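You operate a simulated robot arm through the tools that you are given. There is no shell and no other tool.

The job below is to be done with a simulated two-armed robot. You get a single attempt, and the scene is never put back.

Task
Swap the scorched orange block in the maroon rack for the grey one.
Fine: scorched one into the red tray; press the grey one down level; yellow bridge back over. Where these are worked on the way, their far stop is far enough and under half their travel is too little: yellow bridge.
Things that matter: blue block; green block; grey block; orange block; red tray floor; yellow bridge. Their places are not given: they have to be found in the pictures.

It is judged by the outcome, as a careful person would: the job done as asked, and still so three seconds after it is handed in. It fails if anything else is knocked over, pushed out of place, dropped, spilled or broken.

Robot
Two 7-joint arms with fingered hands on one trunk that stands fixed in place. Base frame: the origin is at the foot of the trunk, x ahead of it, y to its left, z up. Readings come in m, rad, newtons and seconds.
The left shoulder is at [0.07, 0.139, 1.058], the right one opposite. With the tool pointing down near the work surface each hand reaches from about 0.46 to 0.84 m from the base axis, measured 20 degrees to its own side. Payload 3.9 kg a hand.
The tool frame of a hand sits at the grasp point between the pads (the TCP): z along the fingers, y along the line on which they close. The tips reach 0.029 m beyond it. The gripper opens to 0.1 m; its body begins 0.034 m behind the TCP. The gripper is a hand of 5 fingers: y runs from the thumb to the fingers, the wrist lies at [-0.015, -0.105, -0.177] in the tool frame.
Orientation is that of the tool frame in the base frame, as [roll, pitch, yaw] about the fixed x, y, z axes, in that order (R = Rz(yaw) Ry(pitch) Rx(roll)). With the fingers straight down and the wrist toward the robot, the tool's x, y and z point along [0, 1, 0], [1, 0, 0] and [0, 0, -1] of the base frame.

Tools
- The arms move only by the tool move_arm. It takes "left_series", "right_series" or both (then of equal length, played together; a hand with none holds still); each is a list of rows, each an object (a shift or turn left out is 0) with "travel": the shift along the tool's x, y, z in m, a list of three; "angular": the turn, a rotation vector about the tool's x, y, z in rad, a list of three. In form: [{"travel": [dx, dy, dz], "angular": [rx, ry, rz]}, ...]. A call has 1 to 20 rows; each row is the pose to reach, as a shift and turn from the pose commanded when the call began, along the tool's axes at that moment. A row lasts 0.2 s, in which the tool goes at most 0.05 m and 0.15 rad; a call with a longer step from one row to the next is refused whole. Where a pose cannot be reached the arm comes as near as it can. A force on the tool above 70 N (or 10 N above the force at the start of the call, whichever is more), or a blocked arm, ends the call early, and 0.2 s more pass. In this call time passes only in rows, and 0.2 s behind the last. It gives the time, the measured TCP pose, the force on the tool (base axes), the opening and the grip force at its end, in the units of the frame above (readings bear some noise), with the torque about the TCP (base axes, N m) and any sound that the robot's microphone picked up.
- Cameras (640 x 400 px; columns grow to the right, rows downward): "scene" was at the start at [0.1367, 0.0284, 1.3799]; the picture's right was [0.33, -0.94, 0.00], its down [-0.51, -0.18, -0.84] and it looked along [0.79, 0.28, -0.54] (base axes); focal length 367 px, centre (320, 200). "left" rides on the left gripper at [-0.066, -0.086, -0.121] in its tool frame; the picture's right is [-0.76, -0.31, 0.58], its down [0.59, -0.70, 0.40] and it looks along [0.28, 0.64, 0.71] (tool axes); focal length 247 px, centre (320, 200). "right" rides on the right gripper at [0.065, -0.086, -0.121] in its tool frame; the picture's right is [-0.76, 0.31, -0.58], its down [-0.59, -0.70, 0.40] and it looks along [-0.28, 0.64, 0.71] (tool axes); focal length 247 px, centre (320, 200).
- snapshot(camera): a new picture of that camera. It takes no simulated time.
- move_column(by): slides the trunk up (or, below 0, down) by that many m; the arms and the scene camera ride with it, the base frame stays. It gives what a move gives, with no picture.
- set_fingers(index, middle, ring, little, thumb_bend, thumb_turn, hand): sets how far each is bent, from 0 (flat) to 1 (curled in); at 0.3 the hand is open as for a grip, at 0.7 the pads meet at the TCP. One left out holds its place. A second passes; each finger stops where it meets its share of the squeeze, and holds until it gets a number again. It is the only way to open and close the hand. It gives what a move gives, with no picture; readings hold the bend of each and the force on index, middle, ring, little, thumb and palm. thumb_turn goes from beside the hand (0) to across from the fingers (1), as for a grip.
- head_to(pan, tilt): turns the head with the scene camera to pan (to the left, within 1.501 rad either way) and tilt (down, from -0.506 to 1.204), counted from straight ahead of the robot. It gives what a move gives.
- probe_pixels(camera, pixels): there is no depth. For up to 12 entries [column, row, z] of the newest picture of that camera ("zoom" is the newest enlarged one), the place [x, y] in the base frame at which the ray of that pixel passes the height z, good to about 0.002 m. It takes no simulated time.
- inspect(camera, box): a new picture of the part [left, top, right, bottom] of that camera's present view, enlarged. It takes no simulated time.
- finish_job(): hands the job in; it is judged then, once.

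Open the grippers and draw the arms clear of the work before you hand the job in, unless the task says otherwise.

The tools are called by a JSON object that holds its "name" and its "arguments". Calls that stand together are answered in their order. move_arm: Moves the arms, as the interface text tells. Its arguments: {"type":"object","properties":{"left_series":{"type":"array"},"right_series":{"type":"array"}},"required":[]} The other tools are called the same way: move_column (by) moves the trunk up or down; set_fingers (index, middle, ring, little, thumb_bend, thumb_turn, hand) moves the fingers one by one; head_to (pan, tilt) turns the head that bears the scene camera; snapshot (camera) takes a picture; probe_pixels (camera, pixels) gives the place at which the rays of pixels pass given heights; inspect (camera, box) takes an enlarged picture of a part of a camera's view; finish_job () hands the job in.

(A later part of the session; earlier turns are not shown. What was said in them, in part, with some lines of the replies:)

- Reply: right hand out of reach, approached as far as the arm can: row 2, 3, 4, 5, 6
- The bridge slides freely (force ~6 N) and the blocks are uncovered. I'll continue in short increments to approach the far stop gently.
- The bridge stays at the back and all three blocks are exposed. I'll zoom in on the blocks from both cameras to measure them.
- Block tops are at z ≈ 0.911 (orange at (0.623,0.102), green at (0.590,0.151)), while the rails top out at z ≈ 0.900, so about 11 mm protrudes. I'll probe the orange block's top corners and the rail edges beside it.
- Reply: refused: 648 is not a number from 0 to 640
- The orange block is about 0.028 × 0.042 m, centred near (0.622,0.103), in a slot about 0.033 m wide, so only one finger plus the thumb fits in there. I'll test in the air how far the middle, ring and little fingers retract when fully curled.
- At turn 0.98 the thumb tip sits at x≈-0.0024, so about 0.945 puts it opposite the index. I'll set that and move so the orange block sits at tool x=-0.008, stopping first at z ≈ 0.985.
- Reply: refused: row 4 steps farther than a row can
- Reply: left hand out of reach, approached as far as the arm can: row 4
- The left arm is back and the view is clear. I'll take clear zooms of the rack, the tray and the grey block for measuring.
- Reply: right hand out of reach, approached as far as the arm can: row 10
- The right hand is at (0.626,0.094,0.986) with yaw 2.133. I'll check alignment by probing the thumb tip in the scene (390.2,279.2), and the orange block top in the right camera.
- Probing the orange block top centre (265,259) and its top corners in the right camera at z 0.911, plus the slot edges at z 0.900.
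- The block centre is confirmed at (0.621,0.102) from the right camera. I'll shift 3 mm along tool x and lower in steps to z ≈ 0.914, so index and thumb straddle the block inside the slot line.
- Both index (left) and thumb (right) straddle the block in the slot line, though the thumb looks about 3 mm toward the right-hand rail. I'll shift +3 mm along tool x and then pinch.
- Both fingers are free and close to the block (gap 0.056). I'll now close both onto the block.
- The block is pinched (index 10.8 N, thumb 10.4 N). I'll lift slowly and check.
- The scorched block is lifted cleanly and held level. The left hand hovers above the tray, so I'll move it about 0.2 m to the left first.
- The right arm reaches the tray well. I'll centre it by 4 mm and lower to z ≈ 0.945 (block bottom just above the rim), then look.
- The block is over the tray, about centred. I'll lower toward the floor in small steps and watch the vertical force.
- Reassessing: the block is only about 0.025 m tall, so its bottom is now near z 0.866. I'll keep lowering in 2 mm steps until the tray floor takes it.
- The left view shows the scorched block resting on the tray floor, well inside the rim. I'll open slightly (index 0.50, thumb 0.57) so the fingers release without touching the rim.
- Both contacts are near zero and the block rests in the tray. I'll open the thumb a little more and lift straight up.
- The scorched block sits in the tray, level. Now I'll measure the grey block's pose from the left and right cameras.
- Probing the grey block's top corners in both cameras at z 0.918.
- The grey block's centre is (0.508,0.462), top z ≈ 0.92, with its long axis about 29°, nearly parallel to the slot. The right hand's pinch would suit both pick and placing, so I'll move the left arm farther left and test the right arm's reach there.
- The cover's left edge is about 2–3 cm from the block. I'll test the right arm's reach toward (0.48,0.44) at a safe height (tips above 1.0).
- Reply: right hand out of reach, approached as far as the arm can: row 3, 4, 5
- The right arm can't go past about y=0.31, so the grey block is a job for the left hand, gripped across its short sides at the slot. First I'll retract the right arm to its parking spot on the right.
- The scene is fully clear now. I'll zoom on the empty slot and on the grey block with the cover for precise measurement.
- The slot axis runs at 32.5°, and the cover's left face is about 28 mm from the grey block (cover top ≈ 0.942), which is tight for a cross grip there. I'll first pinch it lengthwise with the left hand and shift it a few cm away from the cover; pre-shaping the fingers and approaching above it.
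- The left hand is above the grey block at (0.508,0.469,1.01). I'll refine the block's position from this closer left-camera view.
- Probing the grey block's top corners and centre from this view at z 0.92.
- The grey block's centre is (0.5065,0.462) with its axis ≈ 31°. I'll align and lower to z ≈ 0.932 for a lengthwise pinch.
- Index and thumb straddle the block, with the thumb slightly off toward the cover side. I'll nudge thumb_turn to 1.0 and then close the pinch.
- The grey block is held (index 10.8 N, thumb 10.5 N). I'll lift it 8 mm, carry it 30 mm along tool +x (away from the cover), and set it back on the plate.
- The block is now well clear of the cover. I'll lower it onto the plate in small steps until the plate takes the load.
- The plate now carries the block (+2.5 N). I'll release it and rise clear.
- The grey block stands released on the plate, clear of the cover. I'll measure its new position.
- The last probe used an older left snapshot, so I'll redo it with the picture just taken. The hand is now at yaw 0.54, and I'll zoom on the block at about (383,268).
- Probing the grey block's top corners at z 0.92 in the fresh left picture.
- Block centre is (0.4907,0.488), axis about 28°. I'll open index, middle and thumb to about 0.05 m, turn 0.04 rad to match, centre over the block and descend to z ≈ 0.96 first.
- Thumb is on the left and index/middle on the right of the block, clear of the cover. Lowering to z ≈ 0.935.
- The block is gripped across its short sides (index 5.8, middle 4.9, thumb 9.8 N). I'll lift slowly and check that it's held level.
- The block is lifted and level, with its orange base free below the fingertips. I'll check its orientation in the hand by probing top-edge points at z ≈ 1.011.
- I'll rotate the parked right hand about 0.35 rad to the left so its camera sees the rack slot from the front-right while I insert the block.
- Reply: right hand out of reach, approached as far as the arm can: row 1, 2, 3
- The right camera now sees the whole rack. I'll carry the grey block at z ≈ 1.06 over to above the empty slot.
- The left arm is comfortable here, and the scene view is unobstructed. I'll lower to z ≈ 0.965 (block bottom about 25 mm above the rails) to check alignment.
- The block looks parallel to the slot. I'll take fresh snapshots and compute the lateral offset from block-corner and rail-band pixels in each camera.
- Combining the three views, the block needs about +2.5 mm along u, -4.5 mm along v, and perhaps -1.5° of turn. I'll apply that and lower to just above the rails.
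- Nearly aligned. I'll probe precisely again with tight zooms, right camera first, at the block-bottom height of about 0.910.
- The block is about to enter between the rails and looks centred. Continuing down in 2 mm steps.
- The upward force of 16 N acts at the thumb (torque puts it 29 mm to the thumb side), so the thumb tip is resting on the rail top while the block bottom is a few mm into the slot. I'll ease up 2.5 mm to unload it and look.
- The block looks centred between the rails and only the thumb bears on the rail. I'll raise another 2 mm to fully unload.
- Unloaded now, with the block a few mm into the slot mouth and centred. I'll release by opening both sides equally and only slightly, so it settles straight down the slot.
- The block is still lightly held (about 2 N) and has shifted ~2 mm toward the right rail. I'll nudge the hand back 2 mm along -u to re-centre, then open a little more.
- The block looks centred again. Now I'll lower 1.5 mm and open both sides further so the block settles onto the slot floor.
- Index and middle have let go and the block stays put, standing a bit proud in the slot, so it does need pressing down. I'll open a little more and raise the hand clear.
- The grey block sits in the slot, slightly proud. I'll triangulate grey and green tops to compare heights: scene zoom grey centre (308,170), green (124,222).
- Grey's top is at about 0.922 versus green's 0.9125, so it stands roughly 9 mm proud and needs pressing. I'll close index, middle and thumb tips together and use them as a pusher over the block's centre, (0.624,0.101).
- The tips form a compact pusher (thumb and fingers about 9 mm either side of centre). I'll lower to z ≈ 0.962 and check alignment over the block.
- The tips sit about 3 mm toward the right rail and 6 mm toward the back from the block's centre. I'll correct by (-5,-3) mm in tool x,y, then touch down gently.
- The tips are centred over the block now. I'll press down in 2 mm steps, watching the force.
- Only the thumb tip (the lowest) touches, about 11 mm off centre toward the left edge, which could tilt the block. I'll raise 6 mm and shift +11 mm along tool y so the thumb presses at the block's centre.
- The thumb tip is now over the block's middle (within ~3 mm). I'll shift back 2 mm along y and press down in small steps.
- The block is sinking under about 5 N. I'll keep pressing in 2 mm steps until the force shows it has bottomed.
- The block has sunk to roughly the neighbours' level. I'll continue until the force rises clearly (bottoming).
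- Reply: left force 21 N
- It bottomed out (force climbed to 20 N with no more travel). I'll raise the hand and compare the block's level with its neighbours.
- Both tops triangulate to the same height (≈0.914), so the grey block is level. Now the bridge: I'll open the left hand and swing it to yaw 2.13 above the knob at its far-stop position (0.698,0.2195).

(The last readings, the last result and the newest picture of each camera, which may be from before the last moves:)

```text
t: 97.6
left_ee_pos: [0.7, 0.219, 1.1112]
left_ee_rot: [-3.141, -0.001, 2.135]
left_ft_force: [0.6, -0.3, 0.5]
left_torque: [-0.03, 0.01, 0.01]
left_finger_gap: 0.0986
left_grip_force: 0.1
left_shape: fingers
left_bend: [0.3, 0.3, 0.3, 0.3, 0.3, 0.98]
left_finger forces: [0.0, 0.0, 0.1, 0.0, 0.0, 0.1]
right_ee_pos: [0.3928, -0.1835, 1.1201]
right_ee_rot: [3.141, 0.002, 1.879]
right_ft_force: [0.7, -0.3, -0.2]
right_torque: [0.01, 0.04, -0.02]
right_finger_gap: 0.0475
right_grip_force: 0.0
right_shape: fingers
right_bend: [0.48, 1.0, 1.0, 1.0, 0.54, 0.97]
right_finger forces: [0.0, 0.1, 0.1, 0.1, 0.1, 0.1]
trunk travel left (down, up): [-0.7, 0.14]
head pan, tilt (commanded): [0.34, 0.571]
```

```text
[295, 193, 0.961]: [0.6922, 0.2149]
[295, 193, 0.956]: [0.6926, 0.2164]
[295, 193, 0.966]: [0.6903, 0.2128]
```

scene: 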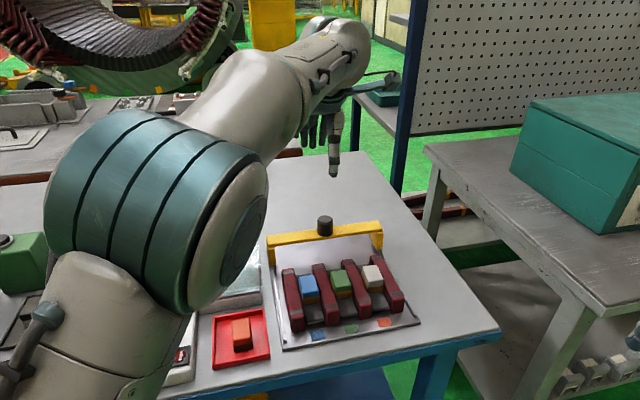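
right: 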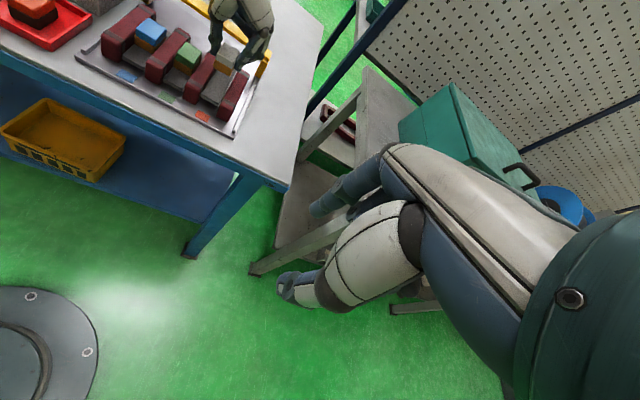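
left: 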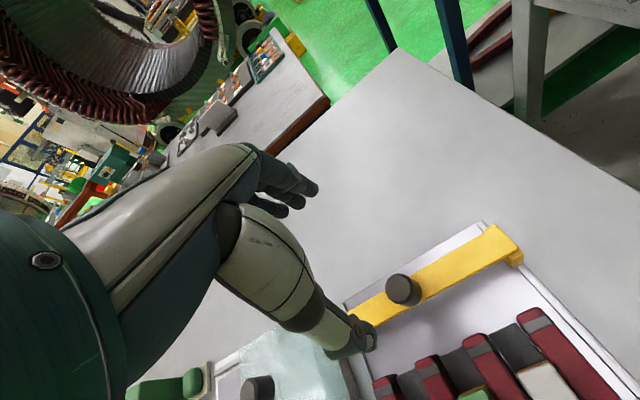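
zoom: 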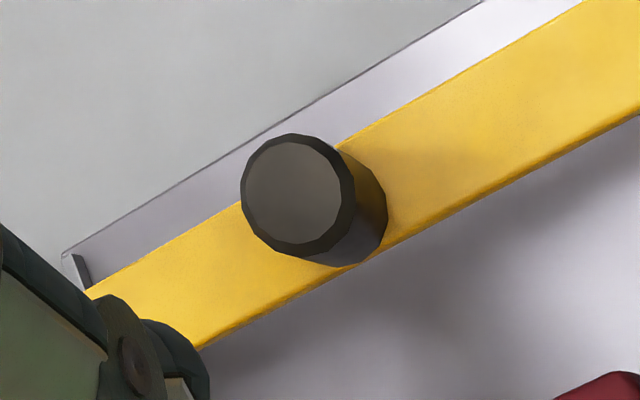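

The knob is at about (0.693,0.216). I'll shift 5 mm back along tool y and lower to z ≈ 0.967 as I did the first time.

{"name": "move_arm", "arguments": {"left_series": [{"travel": [0, -0.005, 0.04]}, {"travel": [0, -0.005, 0.08]}, {"travel": [0, -0.005, 0.11]}, {"travel": [0, -0.005, 0.13]}, {"travel": [0, -0.005, 0.1435]}]}}

{"name": "snapshot", "arguments": {"camera": "left"}}

{"name": "inspect", "arguments": {"camera": "scene", "box": [250, 180, 410, 300]}}

```text
t: 98.8
left_ee_pos: [0.6952, 0.2153, 0.9666]
left_ee_rot: [-3.14, -0.001, 2.135]
left_ft_force: [-0.3, -1.0, 0.2]
left_torque: [0.0, -0.03, 0.03]
left_finger_gap: 0.0984
left_grip_force: 0.1
left_shape: fingers
left_bend: [0.3, 0.3, 0.3, 0.3, 0.3, 0.98]
left_finger forces: [0.1, 0.1, 0.0, 0.0, 0.1, 0.1]
right_ee_pos: [0.3919, -0.1832, 1.1195]
right_ee_rot: [-3.141, 0.003, 1.877]
right_ft_force: [0.0, -0.4, -0.2]
right_torque: [-0.01, 0.01, -0.01]
right_finger_gap: 0.0474
right_grip_force: 0.0
right_shape: fingers
right_bend: [0.48, 1.0, 1.0, 1.0, 0.54, 0.97]
right_finger forces: [0.0, 0.1, 0.1, 0.1, 0.0, 0.0]
trunk travel left (down, up): [-0.7, 0.14]
head pan, tilt (commanded): [0.34, 0.571]
```

```text
taken
```

left: 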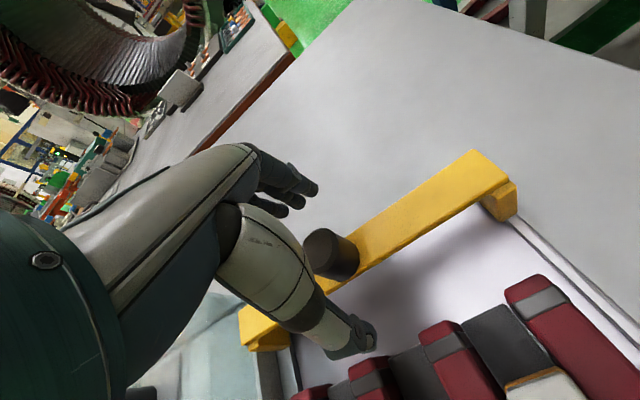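

```text
3.33 times, centred on (330, 240) of scene
```

zoom: 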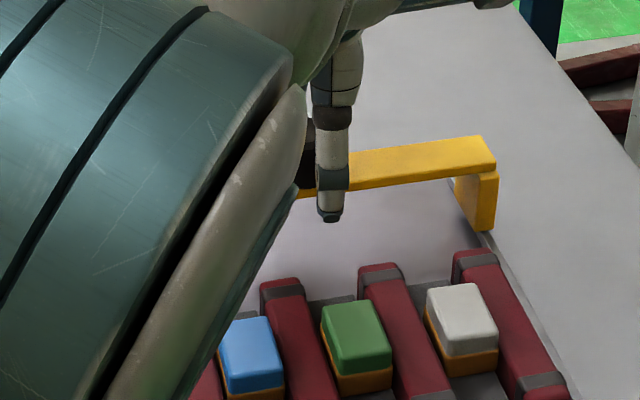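

Thumb and fingers straddle the knob, and in the scene the three block tops line up. Now I'll grip the knob.

{"name": "set_fingers", "arguments": {"hand": "left", "index": 0.7, "middle": 0.7, "thumb_bend": 0.7}}

```text
t: 99.8
left_ee_pos: [0.6951, 0.2152, 0.9693]
left_ee_rot: [3.141, -0.001, 2.136]
left_ft_force: [1.6, -0.5, -0.7]
left_torque: [-0.04, 0.05, 0.06]
left_finger_gap: 0.025
left_grip_force: 10.4
left_shape: fingers
left_bend: [0.64, 0.65, 0.3, 0.3, 0.62, 1.0]
left_finger forces: [5.5, 4.4, 0.0, 0.0, 9.6, 0.0]
right_ee_pos: [0.3924, -0.1843, 1.1212]
right_ee_rot: [-3.142, 0.004, 1.877]
right_ft_force: [1.0, -0.1, 0.4]
right_torque: [-0.01, -0.02, 0.0]
right_finger_gap: 0.0477
right_grip_force: 0.0
right_shape: fingers
right_bend: [0.48, 1.0, 1.0, 1.0, 0.54, 0.97]
right_finger forces: [0.1, 0.1, 0.0, 0.0, 0.0, 0.1]
trunk travel left (down, up): [-0.7, 0.14]
head pan, tilt (commanded): [0.34, 0.571]
```

The knob is gripped (10 N). I'll slide the bridge back along tool -y, first 0.07 m (before it reaches the blocks).

{"name": "move_arm", "arguments": {"left_series": [{"travel": [0, -0.008, 0]}, {"travel": [0, -0.018, 0]}, {"travel": [0, -0.03, 0]}, {"travel": [0, -0.042, 0]}, {"travel": [0, -0.054, 0]}, {"travel": [0, -0.064, 0]}, {"travel": [0, -0.07, 0]}]}}

{"name": "inspect", "arguments": {"camera": "right", "box": [130, 0, 280, 110]}}

{"name": "inspect", "arguments": {"camera": "scene", "box": [260, 210, 420, 330]}}

```text
t: 101.4
left_ee_pos: [0.6353, 0.2017, 0.9648]
left_ee_rot: [-3.104, 0.044, 2.18]
left_ft_force: [-3.8, 7.0, -6.4]
left_torque: [0.18, 0.07, -0.02]
left_finger_gap: 0.0108
left_grip_force: 4.6
left_shape: fingers
left_bend: [0.66, 0.7, 0.3, 0.3, 0.67, 1.0]
left_finger forces: [4.1, 0.1, 0.0, 0.0, 4.2, 0.1]
right_ee_pos: [0.3916, -0.1817, 1.1215]
right_ee_rot: [-3.141, 0.007, 1.881]
right_ft_force: [-0.2, -0.2, -0.5]
right_torque: [-0.02, -0.03, -0.01]
right_finger_gap: 0.0479
right_grip_force: 0.0
right_shape: fingers
right_bend: [0.48, 1.0, 1.0, 1.0, 0.54, 0.97]
right_finger forces: [0.0, 0.1, 0.0, 0.0, 0.0, 0.1]
trunk travel left (down, up): [-0.7, 0.14]
head pan, tilt (commanded): [0.34, 0.571]
```

```text
3.64 times, centred on (205, 55) of right
```

zoom: 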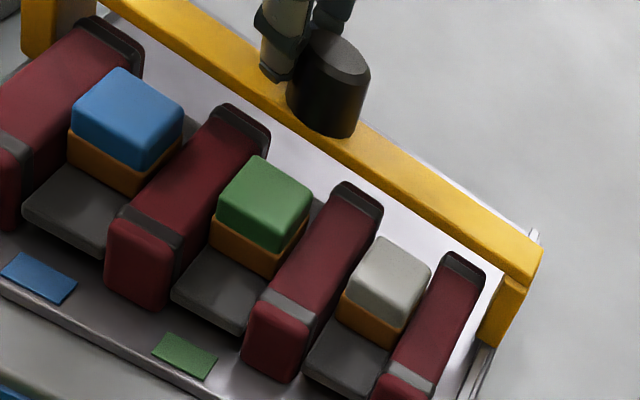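

```text
3.33 times, centred on (340, 270) of scene
```

zoom: 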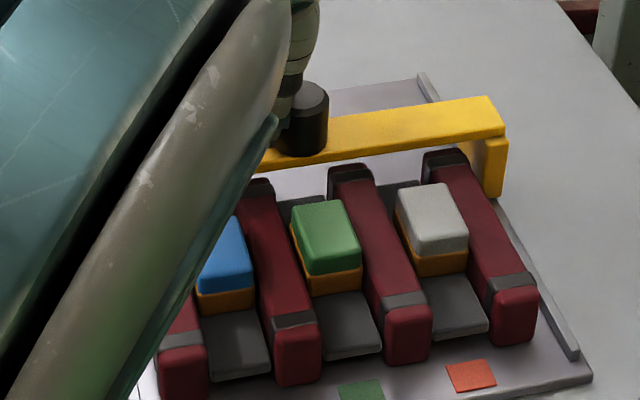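

The left hand drifted sideways (0.024 m off in y, tilted): this arm posture hits a limit, and the knob is slipping out of the grip. I'll stop, open the fingers and lift straight up.

{"name": "set_fingers", "arguments": {"hand": "left", "index": 0.3, "middle": 0.3, "thumb_bend": 0.3}}

{"name": "snapshot", "arguments": {"camera": "left"}}

{"name": "inspect", "arguments": {"camera": "right", "box": [130, 0, 280, 110]}}

```text
t: 102.4
left_ee_pos: [0.6367, 0.1944, 0.9697]
left_ee_rot: [-3.113, 0.052, 2.173]
left_ft_force: [-0.1, 0.3, 0.7]
left_torque: [-0.03, 0.03, -0.02]
left_finger_gap: 0.0984
left_grip_force: 0.1
left_shape: fingers
left_bend: [0.3, 0.3, 0.3, 0.3, 0.3, 0.98]
left_finger forces: [0.0, 0.0, 0.1, 0.0, 0.1, 0.0]
right_ee_pos: [0.3914, -0.1834, 1.1211]
right_ee_rot: [-3.141, 0.002, 1.878]
right_ft_force: [0.4, 0.0, -0.1]
right_torque: [0.01, 0.03, 0.02]
right_finger_gap: 0.0476
right_grip_force: 0.1
right_shape: fingers
right_bend: [0.48, 1.0, 1.0, 1.0, 0.54, 0.97]
right_finger forces: [0.0, 0.0, 0.0, 0.0, 0.1, 0.0]
trunk travel left (down, up): [-0.7, 0.14]
head pan, tilt (commanded): [0.34, 0.571]
```

```text
taken
```

left: 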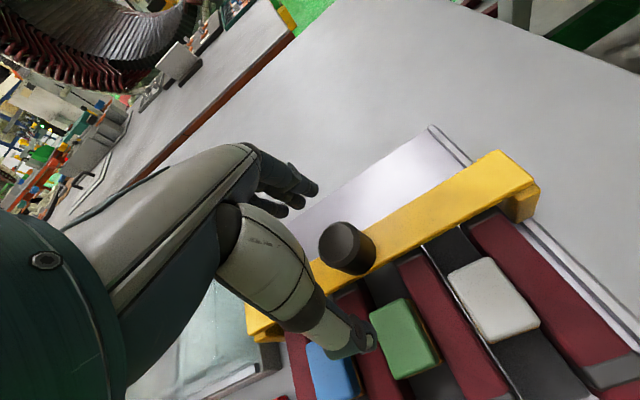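

```text
3.64 times, centred on (205, 55) of right
```

zoom: 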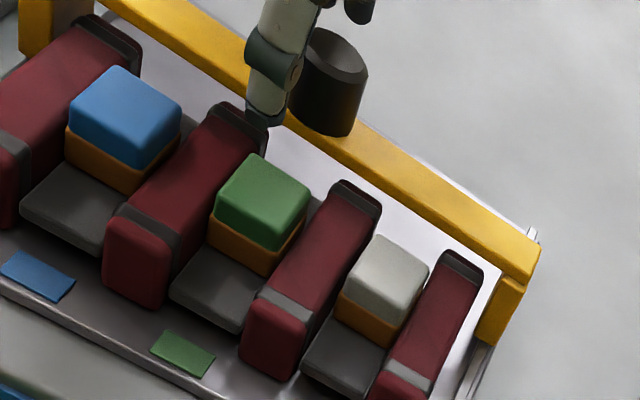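

The bridge is straight on its rails, about halfway back. I'll raise the left hand and retreat it to the left so the right hand can take over the knob.

{"name": "move_arm", "arguments": {"left_series": [{"travel": [0, 0, -0.03]}, {"travel": [0, 0, -0.065]}, {"travel": [0, 0, -0.1]}, {"travel": [0.02, -0.01, -0.135]}]}}

```text
t: 103.4
left_ee_pos: [0.613, 0.192, 1.1061]
left_ee_rot: [3.14, -0.001, 2.131]
left_ft_force: [-1.0, 0.2, -0.2]
left_torque: [-0.02, -0.04, -0.03]
left_finger_gap: 0.0982
left_grip_force: 0.0
left_shape: fingers
left_bend: [0.3, 0.3, 0.3, 0.3, 0.3, 0.98]
left_finger forces: [0.0, 0.0, 0.1, 0.0, 0.0, 0.1]
right_ee_pos: [0.3892, -0.1832, 1.1217]
right_ee_rot: [3.139, 0.004, 1.878]
right_ft_force: [-0.6, 0.6, -0.1]
right_torque: [-0.01, -0.02, -0.04]
right_finger_gap: 0.0475
right_grip_force: 0.0
right_shape: fingers
right_bend: [0.48, 1.0, 1.0, 1.0, 0.54, 0.97]
right_finger forces: [0.1, 0.0, 0.0, 0.0, 0.0, 0.0]
trunk travel left (down, up): [-0.7, 0.14]
head pan, tilt (commanded): [0.34, 0.571]
```

Now straight and clear at z 1.106. Retreating the left hand along tool +x to the far left.

{"name": "move_arm", "arguments": {"left_series": [{"travel": [0.04, 0, -0.01], "angular": [0, 0, 0.02]}, {"travel": [0.082, 0, -0.02], "angular": [0, 0, 0.05]}, {"travel": [0.124, 0, -0.03], "angular": [0, 0, 0.08]}, {"travel": [0.166, 0, -0.035], "angular": [0, 0, 0.11]}, {"travel": [0.208, 0, -0.04], "angular": [0, 0, 0.14]}, {"travel": [0.25, 0, -0.04], "angular": [0, 0, 0.17]}, {"travel": [0.292, 0, -0.04], "angular": [0, 0, 0.2]}, {"travel": [0.334, 0, -0.04], "angular": [0, 0, 0.22]}, {"travel": [0.377, 0, -0.04], "angular": [0, 0, 0.24]}]}}

{"name": "snapshot", "arguments": {"camera": "scene"}}

{"name": "snapshot", "arguments": {"camera": "left"}}

```text
t: 105.4
left_ee_pos: [0.4148, 0.5118, 1.1431]
left_ee_rot: [3.141, 0.003, 1.894]
left_ft_force: [0.2, -0.3, 0.0]
left_torque: [-0.01, -0.01, -0.01]
left_finger_gap: 0.0985
left_grip_force: 0.1
left_shape: fingers
left_bend: [0.3, 0.3, 0.3, 0.3, 0.3, 0.98]
left_finger forces: [0.0, 0.0, 0.0, 0.1, 0.1, 0.0]
right_ee_pos: [0.3914, -0.1828, 1.1199]
right_ee_rot: [-3.141, 0.006, 1.876]
right_ft_force: [-0.5, 0.5, 0.3]
right_torque: [-0.05, -0.02, -0.04]
right_finger_gap: 0.0476
right_grip_force: 0.1
right_shape: fingers
right_bend: [0.48, 1.0, 1.0, 1.0, 0.54, 0.97]
right_finger forces: [0.0, 0.0, 0.1, 0.1, 0.0, 0.0]
trunk travel left (down, up): [-0.7, 0.14]
head pan, tilt (commanded): [0.34, 0.571]
```

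```text
taken
```

scene: 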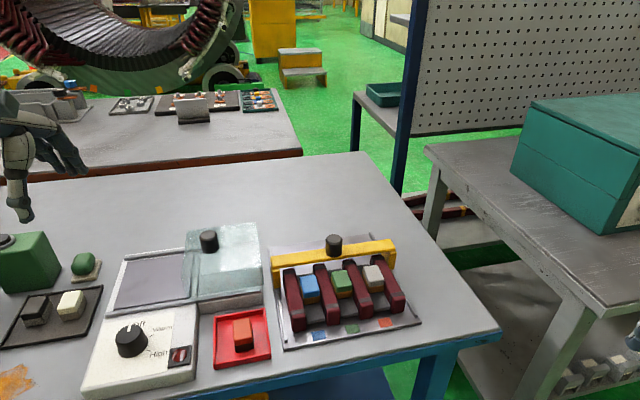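

```text
taken
```

left: 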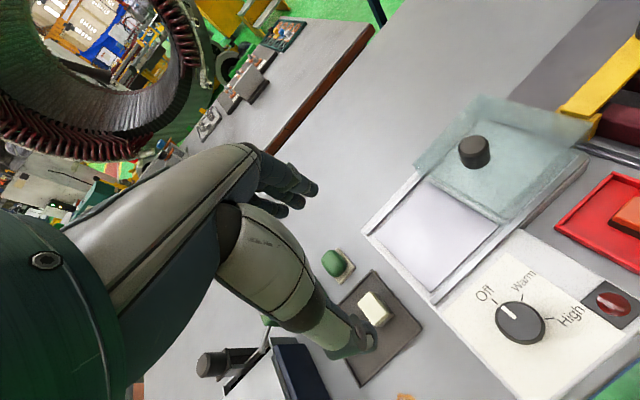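

All items look in place; the bridge is part-way. I'll locate the knob now for the right hand.

{"name": "inspect", "arguments": {"camera": "scene", "box": [265, 220, 415, 345]}}

{"name": "snapshot", "arguments": {"camera": "right"}}

```text
3.20 times, centred on (340, 282) of scene
```

zoom: 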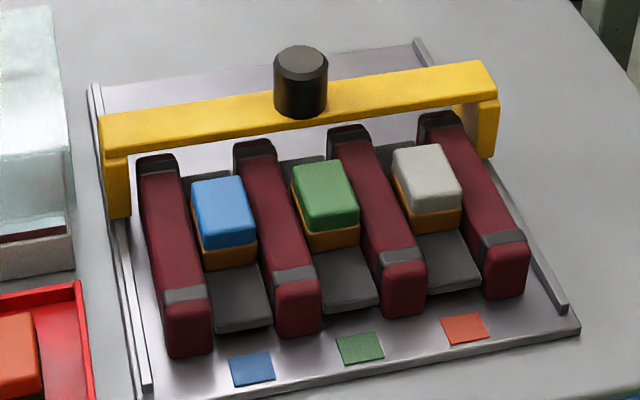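

```text
taken
```

right: 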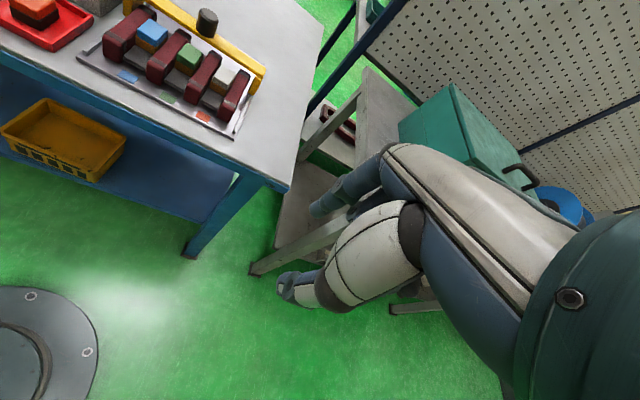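

Probing the knob top centre at zoom (301,63) at z 0.961, and the right-camera ray at (208,16).

{"name": "probe_pixels", "arguments": {"camera": "zoom", "pixels": [[301, 63, 0.956], [301, 63, 0.961], [301, 63, 0.966]]}}

{"name": "inspect", "arguments": {"camera": "right", "box": [160, 0, 260, 80]}}

```text
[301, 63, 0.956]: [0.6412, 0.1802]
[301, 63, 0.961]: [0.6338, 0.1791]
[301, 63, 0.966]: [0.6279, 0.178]
```

```text
5.00 times, centred on (210, 40) of right
```

zoom: 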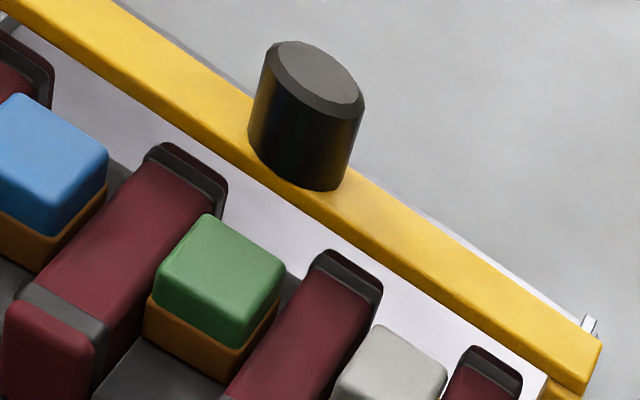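

Knob is at about (0.634,0.179). I'll open the right hand (index, middle, thumb) and bring it above the knob at z ≈ 1.09, yaw 2.13.

{"name": "set_fingers", "arguments": {"hand": "right", "index": 0.3, "middle": 0.3, "thumb_bend": 0.3, "thumb_turn": 1.0}}

{"name": "move_arm", "arguments": {"right_series": [{"travel": [0.027, 0.0341, 0.0], "angular": [0, 0, -0.025]}, {"travel": [0.054, 0.0682, 0.0], "angular": [0, 0, -0.05]}, {"travel": [0.0815, 0.1023, 0.005], "angular": [0, 0, -0.075]}, {"travel": [0.1086, 0.1364, 0.01], "angular": [0, 0, -0.1]}, {"travel": [0.1358, 0.17, 0.015], "angular": [0, 0, -0.125]}, {"travel": [0.163, 0.2045, 0.02], "angular": [0, 0, -0.15]}, {"travel": [0.19, 0.2386, 0.025], "angular": [0, 0, -0.18]}, {"travel": [0.2173, 0.2727, 0.03], "angular": [0, 0, -0.205]}, {"travel": [0.2444, 0.3068, 0.03], "angular": [0, 0, -0.23]}, {"travel": [0.2716, 0.3409, 0.03], "angular": [0, 0, -0.255]}]}}

{"name": "snapshot", "arguments": {"camera": "right"}}

{"name": "snapshot", "arguments": {"camera": "scene"}}

```text
t: 106.4
left_ee_pos: [0.4164, 0.5096, 1.1435]
left_ee_rot: [3.141, 0.0, 1.893]
left_ft_force: [0.0, 0.1, 0.0]
left_torque: [-0.01, 0.01, 0.0]
left_finger_gap: 0.0985
left_grip_force: 0.0
left_shape: fingers
left_bend: [0.3, 0.3, 0.3, 0.3, 0.3, 0.98]
left_finger forces: [0.1, 0.0, 0.0, 0.0, 0.0, 0.0]
right_ee_pos: [0.3922, -0.1839, 1.1198]
right_ee_rot: [-3.142, 0.002, 1.878]
right_ft_force: [-0.6, 0.0, 1.3]
right_torque: [0.04, -0.01, 0.03]
right_finger_gap: 0.0983
right_grip_force: 0.0
right_shape: fingers
right_bend: [0.3, 0.3, 1.0, 1.0, 0.3, 0.98]
right_finger forces: [0.1, 0.0, 0.0, 0.0, 0.1, 0.0]
trunk travel left (down, up): [-0.7, 0.14]
head pan, tilt (commanded): [0.34, 0.571]
```

```text
t: 108.6
left_ee_pos: [0.4161, 0.5082, 1.144]
left_ee_rot: [3.14, 0.001, 1.894]
left_ft_force: [-0.1, -0.1, 0.0]
left_torque: [0.0, 0.01, 0.0]
left_finger_gap: 0.0986
left_grip_force: 0.0
left_shape: fingers
left_bend: [0.3, 0.3, 0.3, 0.3, 0.3, 0.98]
left_finger forces: [0.0, 0.0, 0.0, 0.0, 0.0, 0.0]
right_ee_pos: [0.5987, 0.1265, 1.0906]
right_ee_rot: [-3.138, 0.004, 2.101]
right_ft_force: [-0.2, -0.7, 0.2]
right_torque: [0.02, 0.0, 0.0]
right_finger_gap: 0.0986
right_grip_force: 0.1
right_shape: fingers
right_bend: [0.3, 0.3, 1.0, 1.0, 0.3, 0.98]
right_finger forces: [0.1, 0.0, 0.0, 0.0, 0.0, 0.0]
right hand out of reach, approached as far as the arm can: row 9, 10
trunk travel left (down, up): [-0.7, 0.14]
head pan, tilt (commanded): [0.34, 0.571]
```

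```text
taken
```

right: 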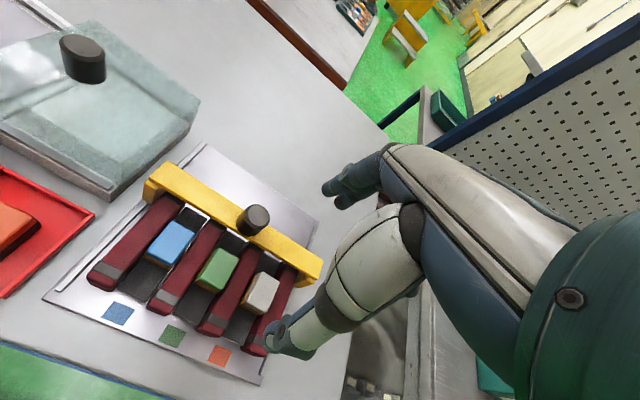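

```text
taken
```

scene: 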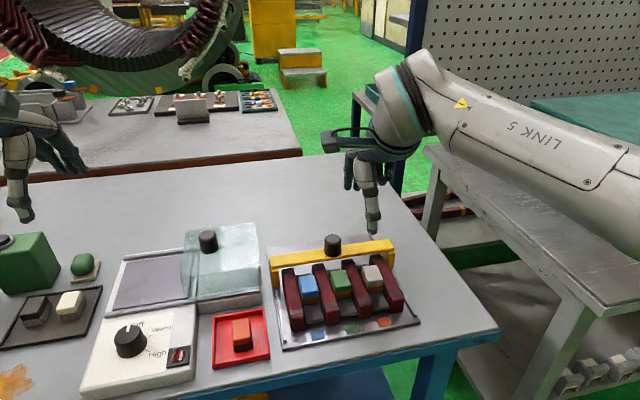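

The right hand is at its height-limited reach; lower down it reaches farther. I'll lower to z ≈ 1.01 here and then advance toward the knob.

{"name": "move_arm", "arguments": {"right_series": [{"travel": [0, 0, 0.03]}, {"travel": [0.005, 0.01, 0.06]}, {"travel": [0.01, 0.02, 0.08]}, {"travel": [0.017, 0.035, 0.08], "angular": [0, 0, -0.015]}, {"travel": [0.0275, 0.057, 0.08], "angular": [0, 0, -0.03]}]}}

{"name": "snapshot", "arguments": {"camera": "right"}}

{"name": "inspect", "arguments": {"camera": "scene", "box": [265, 190, 425, 330]}}

```text
t: 109.8
left_ee_pos: [0.4158, 0.5101, 1.1446]
left_ee_rot: [3.141, -0.001, 1.895]
left_ft_force: [-0.1, -0.3, -0.1]
left_torque: [0.0, 0.04, 0.01]
left_finger_gap: 0.0989
left_grip_force: 0.1
left_shape: fingers
left_bend: [0.3, 0.3, 0.3, 0.3, 0.3, 0.98]
left_finger forces: [0.0, 0.0, 0.1, 0.1, 0.0, 0.0]
right_ee_pos: [0.6258, 0.1707, 1.0076]
right_ee_rot: [-3.139, 0.005, 2.161]
right_ft_force: [-0.1, 0.0, -0.6]
right_torque: [-0.01, -0.01, -0.03]
right_finger_gap: 0.0984
right_grip_force: 0.0
right_shape: fingers
right_bend: [0.3, 0.3, 1.0, 1.0, 0.3, 0.98]
right_finger forces: [0.1, 0.0, 0.1, 0.0, 0.1, 0.0]
right hand out of reach, approached as far as the arm can: row 5
trunk travel left (down, up): [-0.7, 0.14]
head pan, tilt (commanded): [0.34, 0.571]
```

```text
taken
```

right: 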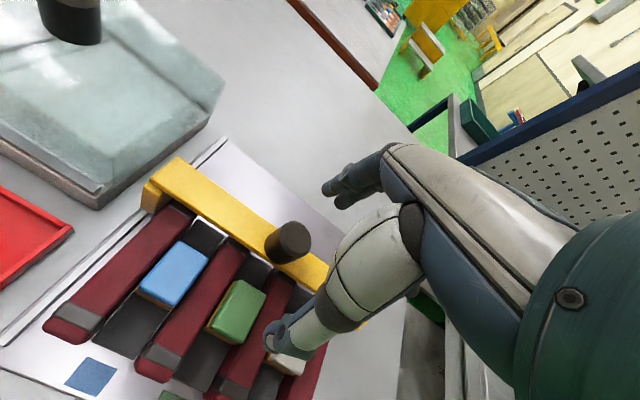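

```text
2.86 times, centred on (345, 260) of scene
```

zoom: 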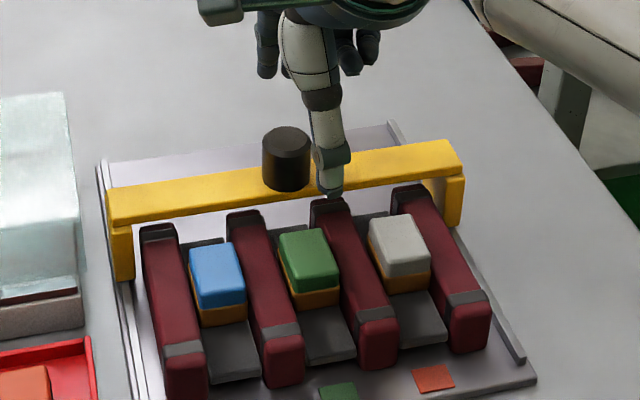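

The knob is about 11 mm ahead of the TCP, well between thumb and fingers. I'll lower to z ≈ 0.968 while advancing, then check.

{"name": "move_arm", "arguments": {"right_series": [{"travel": [0.002, 0.003, 0.015], "angular": [0, 0, 0.014]}, {"travel": [0.002, 0.007, 0.028], "angular": [0, 0, 0.028]}, {"travel": [0.002, 0.01, 0.039], "angular": [0, 0, 0.028]}]}}

{"name": "snapshot", "arguments": {"camera": "right"}}

{"name": "inspect", "arguments": {"camera": "scene", "box": [265, 190, 425, 330]}}

```text
t: 110.6
left_ee_pos: [0.4156, 0.5095, 1.1432]
left_ee_rot: [3.139, -0.001, 1.896]
left_ft_force: [-0.6, -1.2, -0.4]
left_torque: [0.0, 0.03, -0.03]
left_finger_gap: 0.0985
left_grip_force: 0.1
left_shape: fingers
left_bend: [0.3, 0.3, 0.3, 0.3, 0.3, 0.98]
left_finger forces: [0.1, 0.0, 0.0, 0.0, 0.0, 0.0]
right_ee_pos: [0.6341, 0.1773, 0.9689]
right_ee_rot: [-3.14, 0.004, 2.138]
right_ft_force: [-0.3, 0.0, -0.3]
right_torque: [0.05, 0.02, 0.0]
right_finger_gap: 0.0984
right_grip_force: 0.1
right_shape: fingers
right_bend: [0.3, 0.3, 1.0, 1.0, 0.3, 0.98]
right_finger forces: [0.0, 0.0, 0.0, 0.0, 0.0, 0.0]
trunk travel left (down, up): [-0.7, 0.14]
head pan, tilt (commanded): [0.34, 0.571]
```

```text
taken
```

right: 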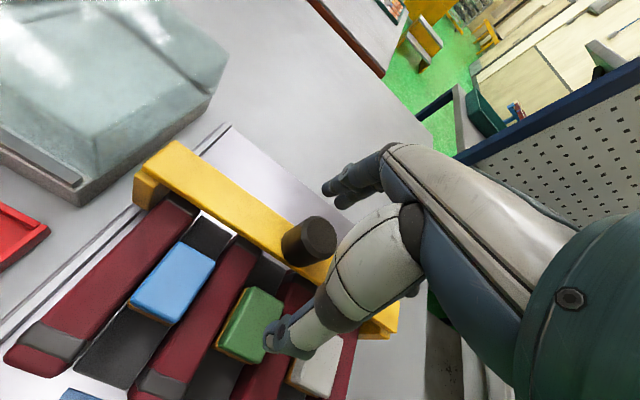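

```text
2.86 times, centred on (345, 260) of scene
```

zoom: 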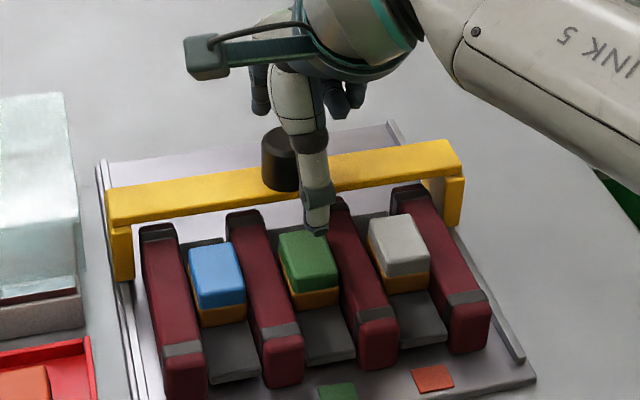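

The right hand straddles the knob; it should shift about 4 mm along tool x to centre. I'll do that, then close index, middle and thumb on the knob.

{"name": "move_arm", "arguments": {"right_series": [{"travel": [0.004, 0, 0.001]}]}}

{"name": "set_fingers", "arguments": {"hand": "right", "index": 0.7, "middle": 0.7, "thumb_bend": 0.7}}

{"name": "snapshot", "arguments": {"camera": "right"}}

```text
t: 111.0
left_ee_pos: [0.4156, 0.5099, 1.1425]
left_ee_rot: [-3.141, 0.0, 1.893]
left_ft_force: [0.5, 0.2, 0.5]
left_torque: [-0.03, -0.02, -0.03]
left_finger_gap: 0.0984
left_grip_force: 0.0
left_shape: fingers
left_bend: [0.3, 0.3, 0.3, 0.3, 0.3, 0.98]
left_finger forces: [0.0, 0.1, 0.0, 0.1, 0.1, 0.0]
right_ee_pos: [0.6318, 0.1804, 0.9685]
right_ee_rot: [-3.137, 0.003, 2.139]
right_ft_force: [-0.3, 0.5, 0.2]
right_torque: [-0.01, -0.02, -0.01]
right_finger_gap: 0.0985
right_grip_force: 0.0
right_shape: fingers
right_bend: [0.3, 0.3, 1.0, 1.0, 0.3, 0.98]
right_finger forces: [0.1, 0.0, 0.1, 0.0, 0.0, 0.0]
trunk travel left (down, up): [-0.7, 0.14]
head pan, tilt (commanded): [0.34, 0.571]
```

```text
t: 112.0
left_ee_pos: [0.4157, 0.5098, 1.1434]
left_ee_rot: [3.141, 0.0, 1.894]
left_ft_force: [-0.3, -0.4, 0.4]
left_torque: [-0.02, 0.02, -0.05]
left_finger_gap: 0.0986
left_grip_force: 0.0
left_shape: fingers
left_bend: [0.3, 0.3, 0.3, 0.3, 0.3, 0.98]
left_finger forces: [0.0, 0.0, 0.0, 0.0, 0.1, 0.0]
right_ee_pos: [0.6306, 0.1806, 0.969]
right_ee_rot: [-3.139, 0.004, 2.14]
right_ft_force: [-0.3, 0.0, -1.3]
right_torque: [-0.04, 0.1, -0.03]
right_finger_gap: 0.0248
right_grip_force: 10.4
right_shape: fingers
right_bend: [0.63, 0.64, 1.0, 1.0, 0.63, 1.0]
right_finger forces: [5.7, 4.4, 0.1, 0.0, 9.8, 0.0]
trunk travel left (down, up): [-0.7, 0.14]
head pan, tilt (commanded): [0.34, 0.571]
```

```text
taken
```

right: 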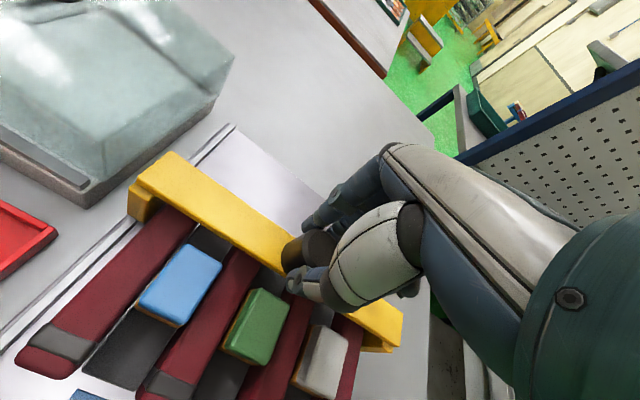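

A good balanced grip. I'll slide toward the robot (-y) in small steps, first 0.024 m, and check that the hand tracks.

{"name": "move_arm", "arguments": {"right_series": [{"travel": [0, -0.006, 0]}, {"travel": [0, -0.012, 0]}, {"travel": [0, -0.018, 0]}, {"travel": [0, -0.024, 0]}]}}

{"name": "snapshot", "arguments": {"camera": "right"}}

{"name": "inspect", "arguments": {"camera": "scene", "box": [265, 200, 425, 340]}}

```text
t: 113.0
left_ee_pos: [0.4161, 0.5099, 1.143]
left_ee_rot: [-3.141, -0.001, 1.894]
left_ft_force: [-0.1, 0.4, 0.1]
left_torque: [-0.01, -0.01, -0.01]
left_finger_gap: 0.0986
left_grip_force: 0.0
left_shape: fingers
left_bend: [0.3, 0.3, 0.3, 0.3, 0.3, 0.98]
left_finger forces: [0.0, 0.0, 0.1, 0.0, 0.0, 0.1]
right_ee_pos: [0.6106, 0.1675, 0.9686]
right_ee_rot: [-3.14, 0.002, 2.139]
right_ft_force: [0.3, 0.4, -1.9]
right_torque: [-0.03, 0.08, -0.01]
right_finger_gap: 0.0247
right_grip_force: 10.0
right_shape: fingers
right_bend: [0.63, 0.64, 1.0, 1.0, 0.63, 1.0]
right_finger forces: [5.8, 4.4, 0.0, 0.1, 9.7, 0.0]
trunk travel left (down, up): [-0.7, 0.14]
head pan, tilt (commanded): [0.34, 0.571]
```

```text
taken
```

right: 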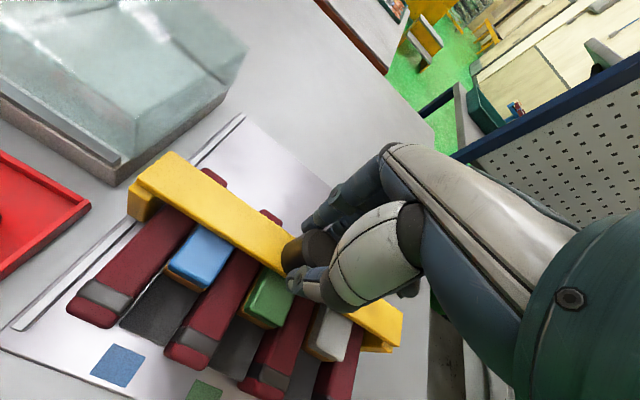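

```text
2.86 times, centred on (345, 270) of scene
```

zoom: 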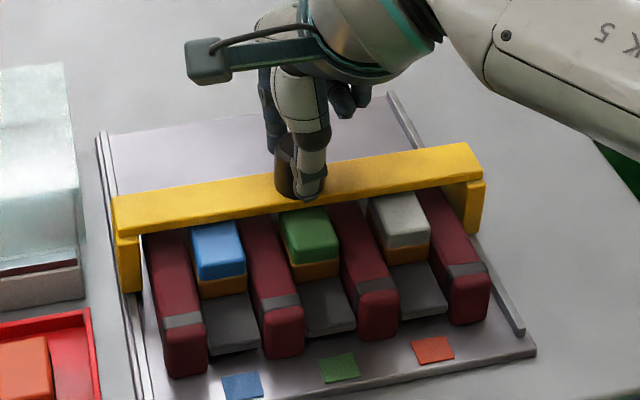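

It tracks well with no resistance over the blocks. Continuing 0.02 m, then feeling for the home stop.

{"name": "move_arm", "arguments": {"right_series": [{"travel": [0, -0.006, 0]}, {"travel": [0, -0.012, 0]}, {"travel": [0, -0.018, 0]}, {"travel": [0, -0.022, 0]}]}}

{"name": "move_arm", "arguments": {"right_series": [{"travel": [0, -0.004, 0]}]}}

{"name": "inspect", "arguments": {"camera": "scene", "box": [265, 200, 425, 340]}}

```text
t: 114.0
left_ee_pos: [0.4161, 0.5093, 1.1433]
left_ee_rot: [3.141, -0.001, 1.895]
left_ft_force: [0.4, 1.0, -0.5]
left_torque: [-0.01, -0.01, -0.01]
left_finger_gap: 0.0987
left_grip_force: 0.0
left_shape: fingers
left_bend: [0.3, 0.3, 0.3, 0.3, 0.3, 0.98]
left_finger forces: [0.0, 0.0, 0.1, 0.0, 0.0, 0.0]
right_ee_pos: [0.5918, 0.1552, 0.9672]
right_ee_rot: [-3.137, 0.004, 2.138]
right_ft_force: [-0.7, 1.6, -2.6]
right_torque: [-0.03, 0.1, 0.01]
right_finger_gap: 0.0248
right_grip_force: 10.0
right_shape: fingers
right_bend: [0.63, 0.65, 1.0, 1.0, 0.63, 1.0]
right_finger forces: [5.6, 4.1, 0.1, 0.0, 9.9, 0.0]
trunk travel left (down, up): [-0.7, 0.14]
head pan, tilt (commanded): [0.34, 0.571]
```

```text
t: 114.4
left_ee_pos: [0.4174, 0.5115, 1.1433]
left_ee_rot: [-3.14, 0.004, 1.895]
left_ft_force: [-0.1, 0.3, 0.4]
left_torque: [-0.01, -0.03, -0.02]
left_finger_gap: 0.0983
left_grip_force: 0.1
left_shape: fingers
left_bend: [0.3, 0.3, 0.3, 0.3, 0.3, 0.98]
left_finger forces: [0.0, 0.1, 0.1, 0.0, 0.0, 0.0]
right_ee_pos: [0.5904, 0.1539, 0.968]
right_ee_rot: [-3.14, 0.004, 2.141]
right_ft_force: [3.3, 6.7, -2.4]
right_torque: [0.14, -0.03, 0.06]
right_finger_gap: 0.0247
right_grip_force: 10.9
right_shape: fingers
right_bend: [0.62, 0.64, 1.0, 1.0, 0.64, 1.0]
right_finger forces: [8.7, 5.7, 0.1, 0.0, 7.4, 0.0]
trunk travel left (down, up): [-0.7, 0.14]
head pan, tilt (commanded): [0.34, 0.571]
```

```text
2.86 times, centred on (345, 270) of scene
```

zoom: 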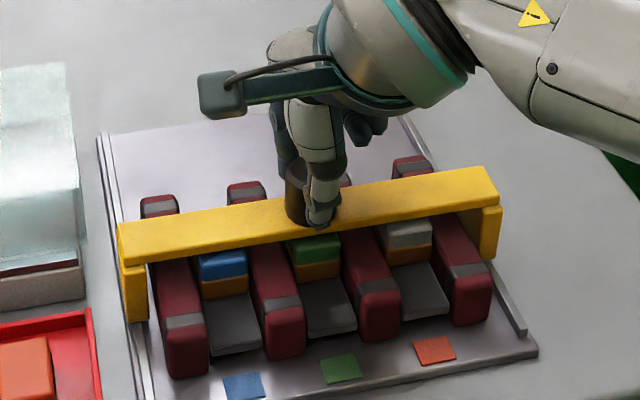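

The resistance (~7 N) and the beam-end pixels (404,258)/(274,279) match the starting view, so the bridge is back at its home stop. I'll relax 1 mm, release the knob and lift.

{"name": "move_arm", "arguments": {"right_series": [{"travel": [0, 0.001, 0]}]}}

{"name": "set_fingers", "arguments": {"hand": "right", "index": 0.3, "middle": 0.3, "thumb_bend": 0.3}}

{"name": "move_arm", "arguments": {"right_series": [{"travel": [0, 0, -0.02]}, {"travel": [0, 0, -0.05]}, {"travel": [0, 0, -0.08]}, {"travel": [0, 0, -0.1]}]}}

{"name": "inspect", "arguments": {"camera": "scene", "box": [250, 220, 430, 360]}}

```text
t: 114.8
left_ee_pos: [0.417, 0.5111, 1.1423]
left_ee_rot: [-3.14, 0.001, 1.897]
left_ft_force: [-0.1, 0.3, -0.3]
left_torque: [0.02, -0.02, 0.03]
left_finger_gap: 0.0985
left_grip_force: 0.1
left_shape: fingers
left_bend: [0.3, 0.3, 0.3, 0.3, 0.3, 0.98]
left_finger forces: [0.0, 0.0, 0.0, 0.0, 0.1, 0.0]
right_ee_pos: [0.5892, 0.1546, 0.9676]
right_ee_rot: [-3.139, 0.003, 2.141]
right_ft_force: [2.8, 5.7, 0.0]
right_torque: [0.1, -0.01, 0.02]
right_finger_gap: 0.0251
right_grip_force: 10.9
right_shape: fingers
right_bend: [0.62, 0.64, 1.0, 1.0, 0.64, 1.0]
right_finger forces: [8.2, 5.5, 0.0, 0.0, 8.0, 0.0]
trunk travel left (down, up): [-0.7, 0.14]
head pan, tilt (commanded): [0.34, 0.571]
```

```text
t: 115.8
left_ee_pos: [0.4164, 0.5095, 1.1425]
left_ee_rot: [-3.141, 0.0, 1.893]
left_ft_force: [-0.1, -0.1, 0.0]
left_torque: [-0.03, 0.03, 0.02]
left_finger_gap: 0.0983
left_grip_force: 0.0
left_shape: fingers
left_bend: [0.3, 0.3, 0.3, 0.3, 0.3, 0.98]
left_finger forces: [0.0, 0.0, 0.1, 0.1, 0.0, 0.0]
right_ee_pos: [0.5886, 0.1529, 0.9695]
right_ee_rot: [-3.138, 0.003, 2.14]
right_ft_force: [0.3, -0.1, -0.5]
right_torque: [-0.02, 0.01, 0.0]
right_finger_gap: 0.0982
right_grip_force: 0.0
right_shape: fingers
right_bend: [0.3, 0.3, 1.0, 1.0, 0.3, 0.98]
right_finger forces: [0.0, 0.0, 0.0, 0.0, 0.0, 0.0]
trunk travel left (down, up): [-0.7, 0.14]
head pan, tilt (commanded): [0.34, 0.571]
```

```text
t: 116.8
left_ee_pos: [0.4168, 0.5094, 1.143]
left_ee_rot: [-3.142, -0.001, 1.894]
left_ft_force: [-0.4, 0.5, -0.1]
left_torque: [0.01, 0.0, -0.04]
left_finger_gap: 0.0986
left_grip_force: 0.1
left_shape: fingers
left_bend: [0.3, 0.3, 0.3, 0.3, 0.3, 0.98]
left_finger forces: [0.1, 0.1, 0.1, 0.1, 0.0, 0.0]
right_ee_pos: [0.5878, 0.1543, 1.0695]
right_ee_rot: [-3.14, 0.003, 2.143]
right_ft_force: [-0.3, -0.1, 0.3]
right_torque: [-0.02, 0.03, 0.0]
right_finger_gap: 0.0984
right_grip_force: 0.1
right_shape: fingers
right_bend: [0.3, 0.3, 1.0, 1.0, 0.3, 0.98]
right_finger forces: [0.0, 0.0, 0.1, 0.1, 0.0, 0.0]
trunk travel left (down, up): [-0.7, 0.14]
head pan, tilt (commanded): [0.34, 0.571]
```

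```text
2.86 times, centred on (340, 290) of scene
```

zoom: 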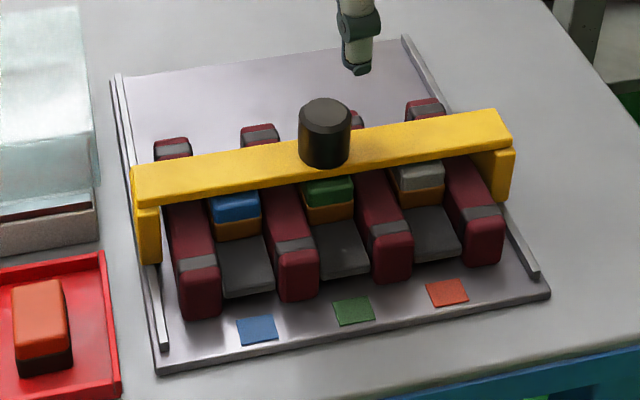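

The view now matches the starting picture, with grey in the scorched block's place and the bridge home. I'll retract the right arm to the right side.

{"name": "move_arm", "arguments": {"right_series": [{"travel": [-0.019, -0.0386, -0.008], "angular": [0, 0, 0.03]}, {"travel": [-0.0386, -0.0772, -0.016], "angular": [0, 0, 0.06]}, {"travel": [-0.058, -0.1157, -0.024], "angular": [0, 0, 0.09]}, {"travel": [-0.0772, -0.1543, -0.03], "angular": [0, 0, 0.12]}, {"travel": [-0.0966, -0.1929, -0.036], "angular": [0, 0, 0.15]}, {"travel": [-0.116, -0.2315, -0.042], "angular": [0, 0, 0.18]}, {"travel": [-0.135, -0.27, -0.046], "angular": [0, 0, 0.21]}, {"travel": [-0.1545, -0.3086, -0.05], "angular": [0, 0, 0.24]}, {"travel": [-0.1738, -0.3472, -0.05], "angular": [0, 0, 0.265]}]}}

{"name": "set_fingers", "arguments": {"hand": "right", "ring": 0.3, "little": 0.3}}

{"name": "snapshot", "arguments": {"camera": "scene"}}

{"name": "snapshot", "arguments": {"camera": "right"}}

```text
t: 118.8
left_ee_pos: [0.4154, 0.5077, 1.1451]
left_ee_rot: [3.139, -0.001, 1.894]
left_ft_force: [0.2, -0.3, 0.0]
left_torque: [0.03, -0.02, 0.02]
left_finger_gap: 0.0985
left_grip_force: 0.1
left_shape: fingers
left_bend: [0.3, 0.3, 0.3, 0.3, 0.3, 0.98]
left_finger forces: [0.1, 0.0, 0.0, 0.1, 0.0, 0.0]
right_ee_pos: [0.3892, -0.181, 1.1186]
right_ee_rot: [-3.138, 0.001, 1.877]
right_ft_force: [-0.1, 0.6, 0.4]
right_torque: [0.01, 0.0, 0.03]
right_finger_gap: 0.0987
right_grip_force: 0.1
right_shape: fingers
right_bend: [0.3, 0.3, 1.0, 1.0, 0.3, 0.98]
right_finger forces: [0.0, 0.0, 0.0, 0.0, 0.1, 0.1]
trunk travel left (down, up): [-0.7, 0.14]
head pan, tilt (commanded): [0.34, 0.571]
```

```text
t: 119.8
left_ee_pos: [0.4171, 0.5091, 1.1439]
left_ee_rot: [3.141, 0.001, 1.894]
left_ft_force: [0.0, 0.3, -0.3]
left_torque: [0.0, 0.02, 0.01]
left_finger_gap: 0.0989
left_grip_force: 0.1
left_shape: fingers
left_bend: [0.3, 0.3, 0.3, 0.3, 0.3, 0.98]
left_finger forces: [0.0, 0.0, 0.0, 0.1, 0.1, 0.0]
right_ee_pos: [0.3903, -0.181, 1.1204]
right_ee_rot: [-3.139, 0.004, 1.873]
right_ft_force: [0.1, 0.5, -0.2]
right_torque: [0.0, 0.0, -0.03]
right_finger_gap: 0.0983
right_grip_force: 0.0
right_shape: fingers
right_bend: [0.3, 0.3, 0.3, 0.3, 0.3, 0.98]
right_finger forces: [0.1, 0.0, 0.0, 0.0, 0.0, 0.0]
trunk travel left (down, up): [-0.7, 0.14]
head pan, tilt (commanded): [0.34, 0.571]
```

```text
taken
```

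scene: 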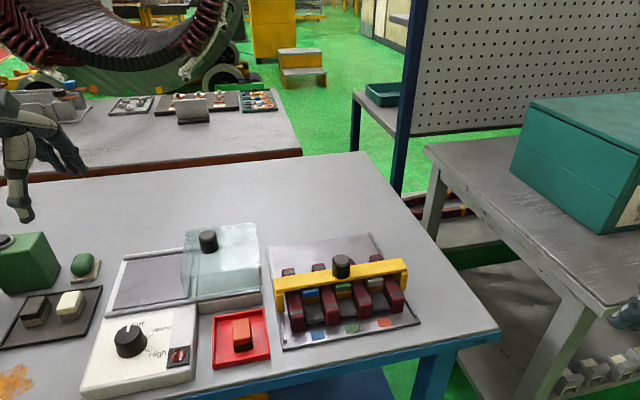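

```text
taken
```

right: 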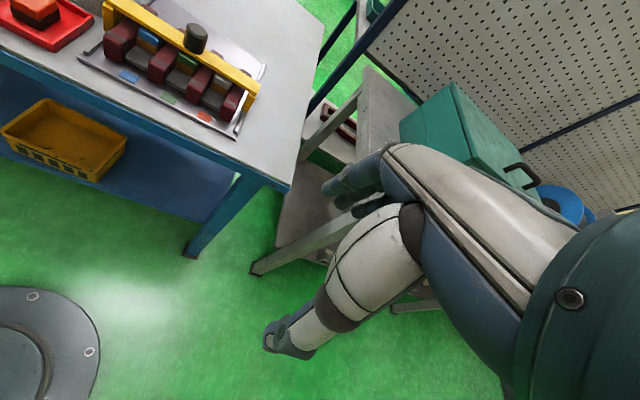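

Everything is in place and both arms are clear. One last close look at the rack and tray from the right and scene cameras.

{"name": "inspect", "arguments": {"camera": "right", "box": [90, 0, 270, 130]}}

{"name": "inspect", "arguments": {"camera": "scene", "box": [280, 240, 410, 330]}}

{"name": "inspect", "arguments": {"camera": "scene", "box": [70, 220, 290, 390]}}

```text
3.08 times, centred on (180, 65) of right
```

zoom: 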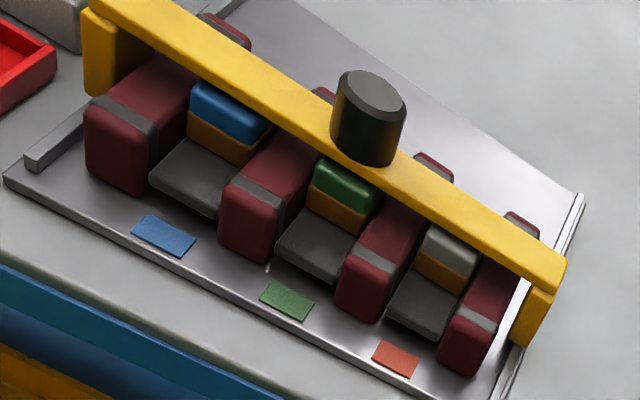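

```text
4.44 times, centred on (345, 285) of scene
```

zoom: 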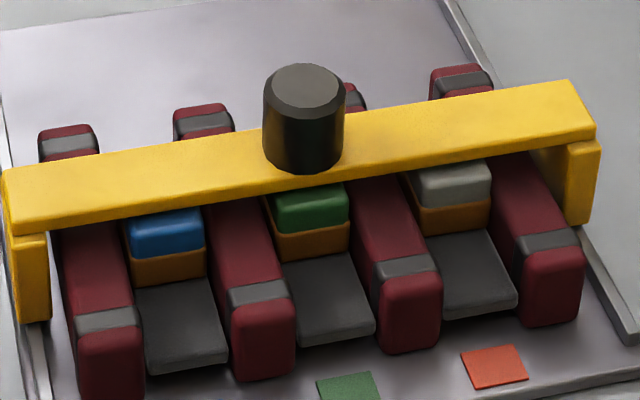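

```text
2.35 times, centred on (180, 305) of scene
```

zoom: 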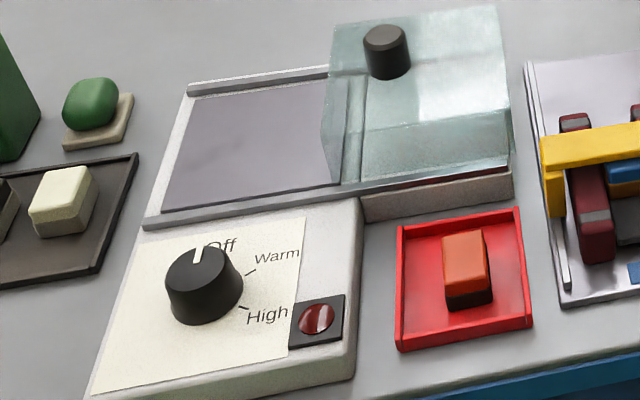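

The scorched block lies in the red tray, and the grey block is level with its blue and green neighbours. The yellow bridge is back at its home position, both hands are open, and both arms are clear. I'm handing in the job.

{"name": "finish_job", "arguments": {}}

```text
The job is handed in.
```

I swapped the blocks and handed the job in; I haven't been given a verdict.

- **Scorched orange block:** it's lying flat in the red tray.
- **Grey block:** it's in the emptied slot, pressed down until it stopped. Its top measured the same height as the green block's, to within about 2 mm.
- **Yellow bridge:** I slid it to its far stop for the work, then brought it back over the blocks to its starting position. On the way back the left hand drifted off the knob about halfway, so I let go and finished with the right hand. The bridge stayed straight on its rails.

The glass cover, the dial (still at Off) and the blue and green blocks look the same as at the start in the final pictures. Both hands are open and clear of the work.
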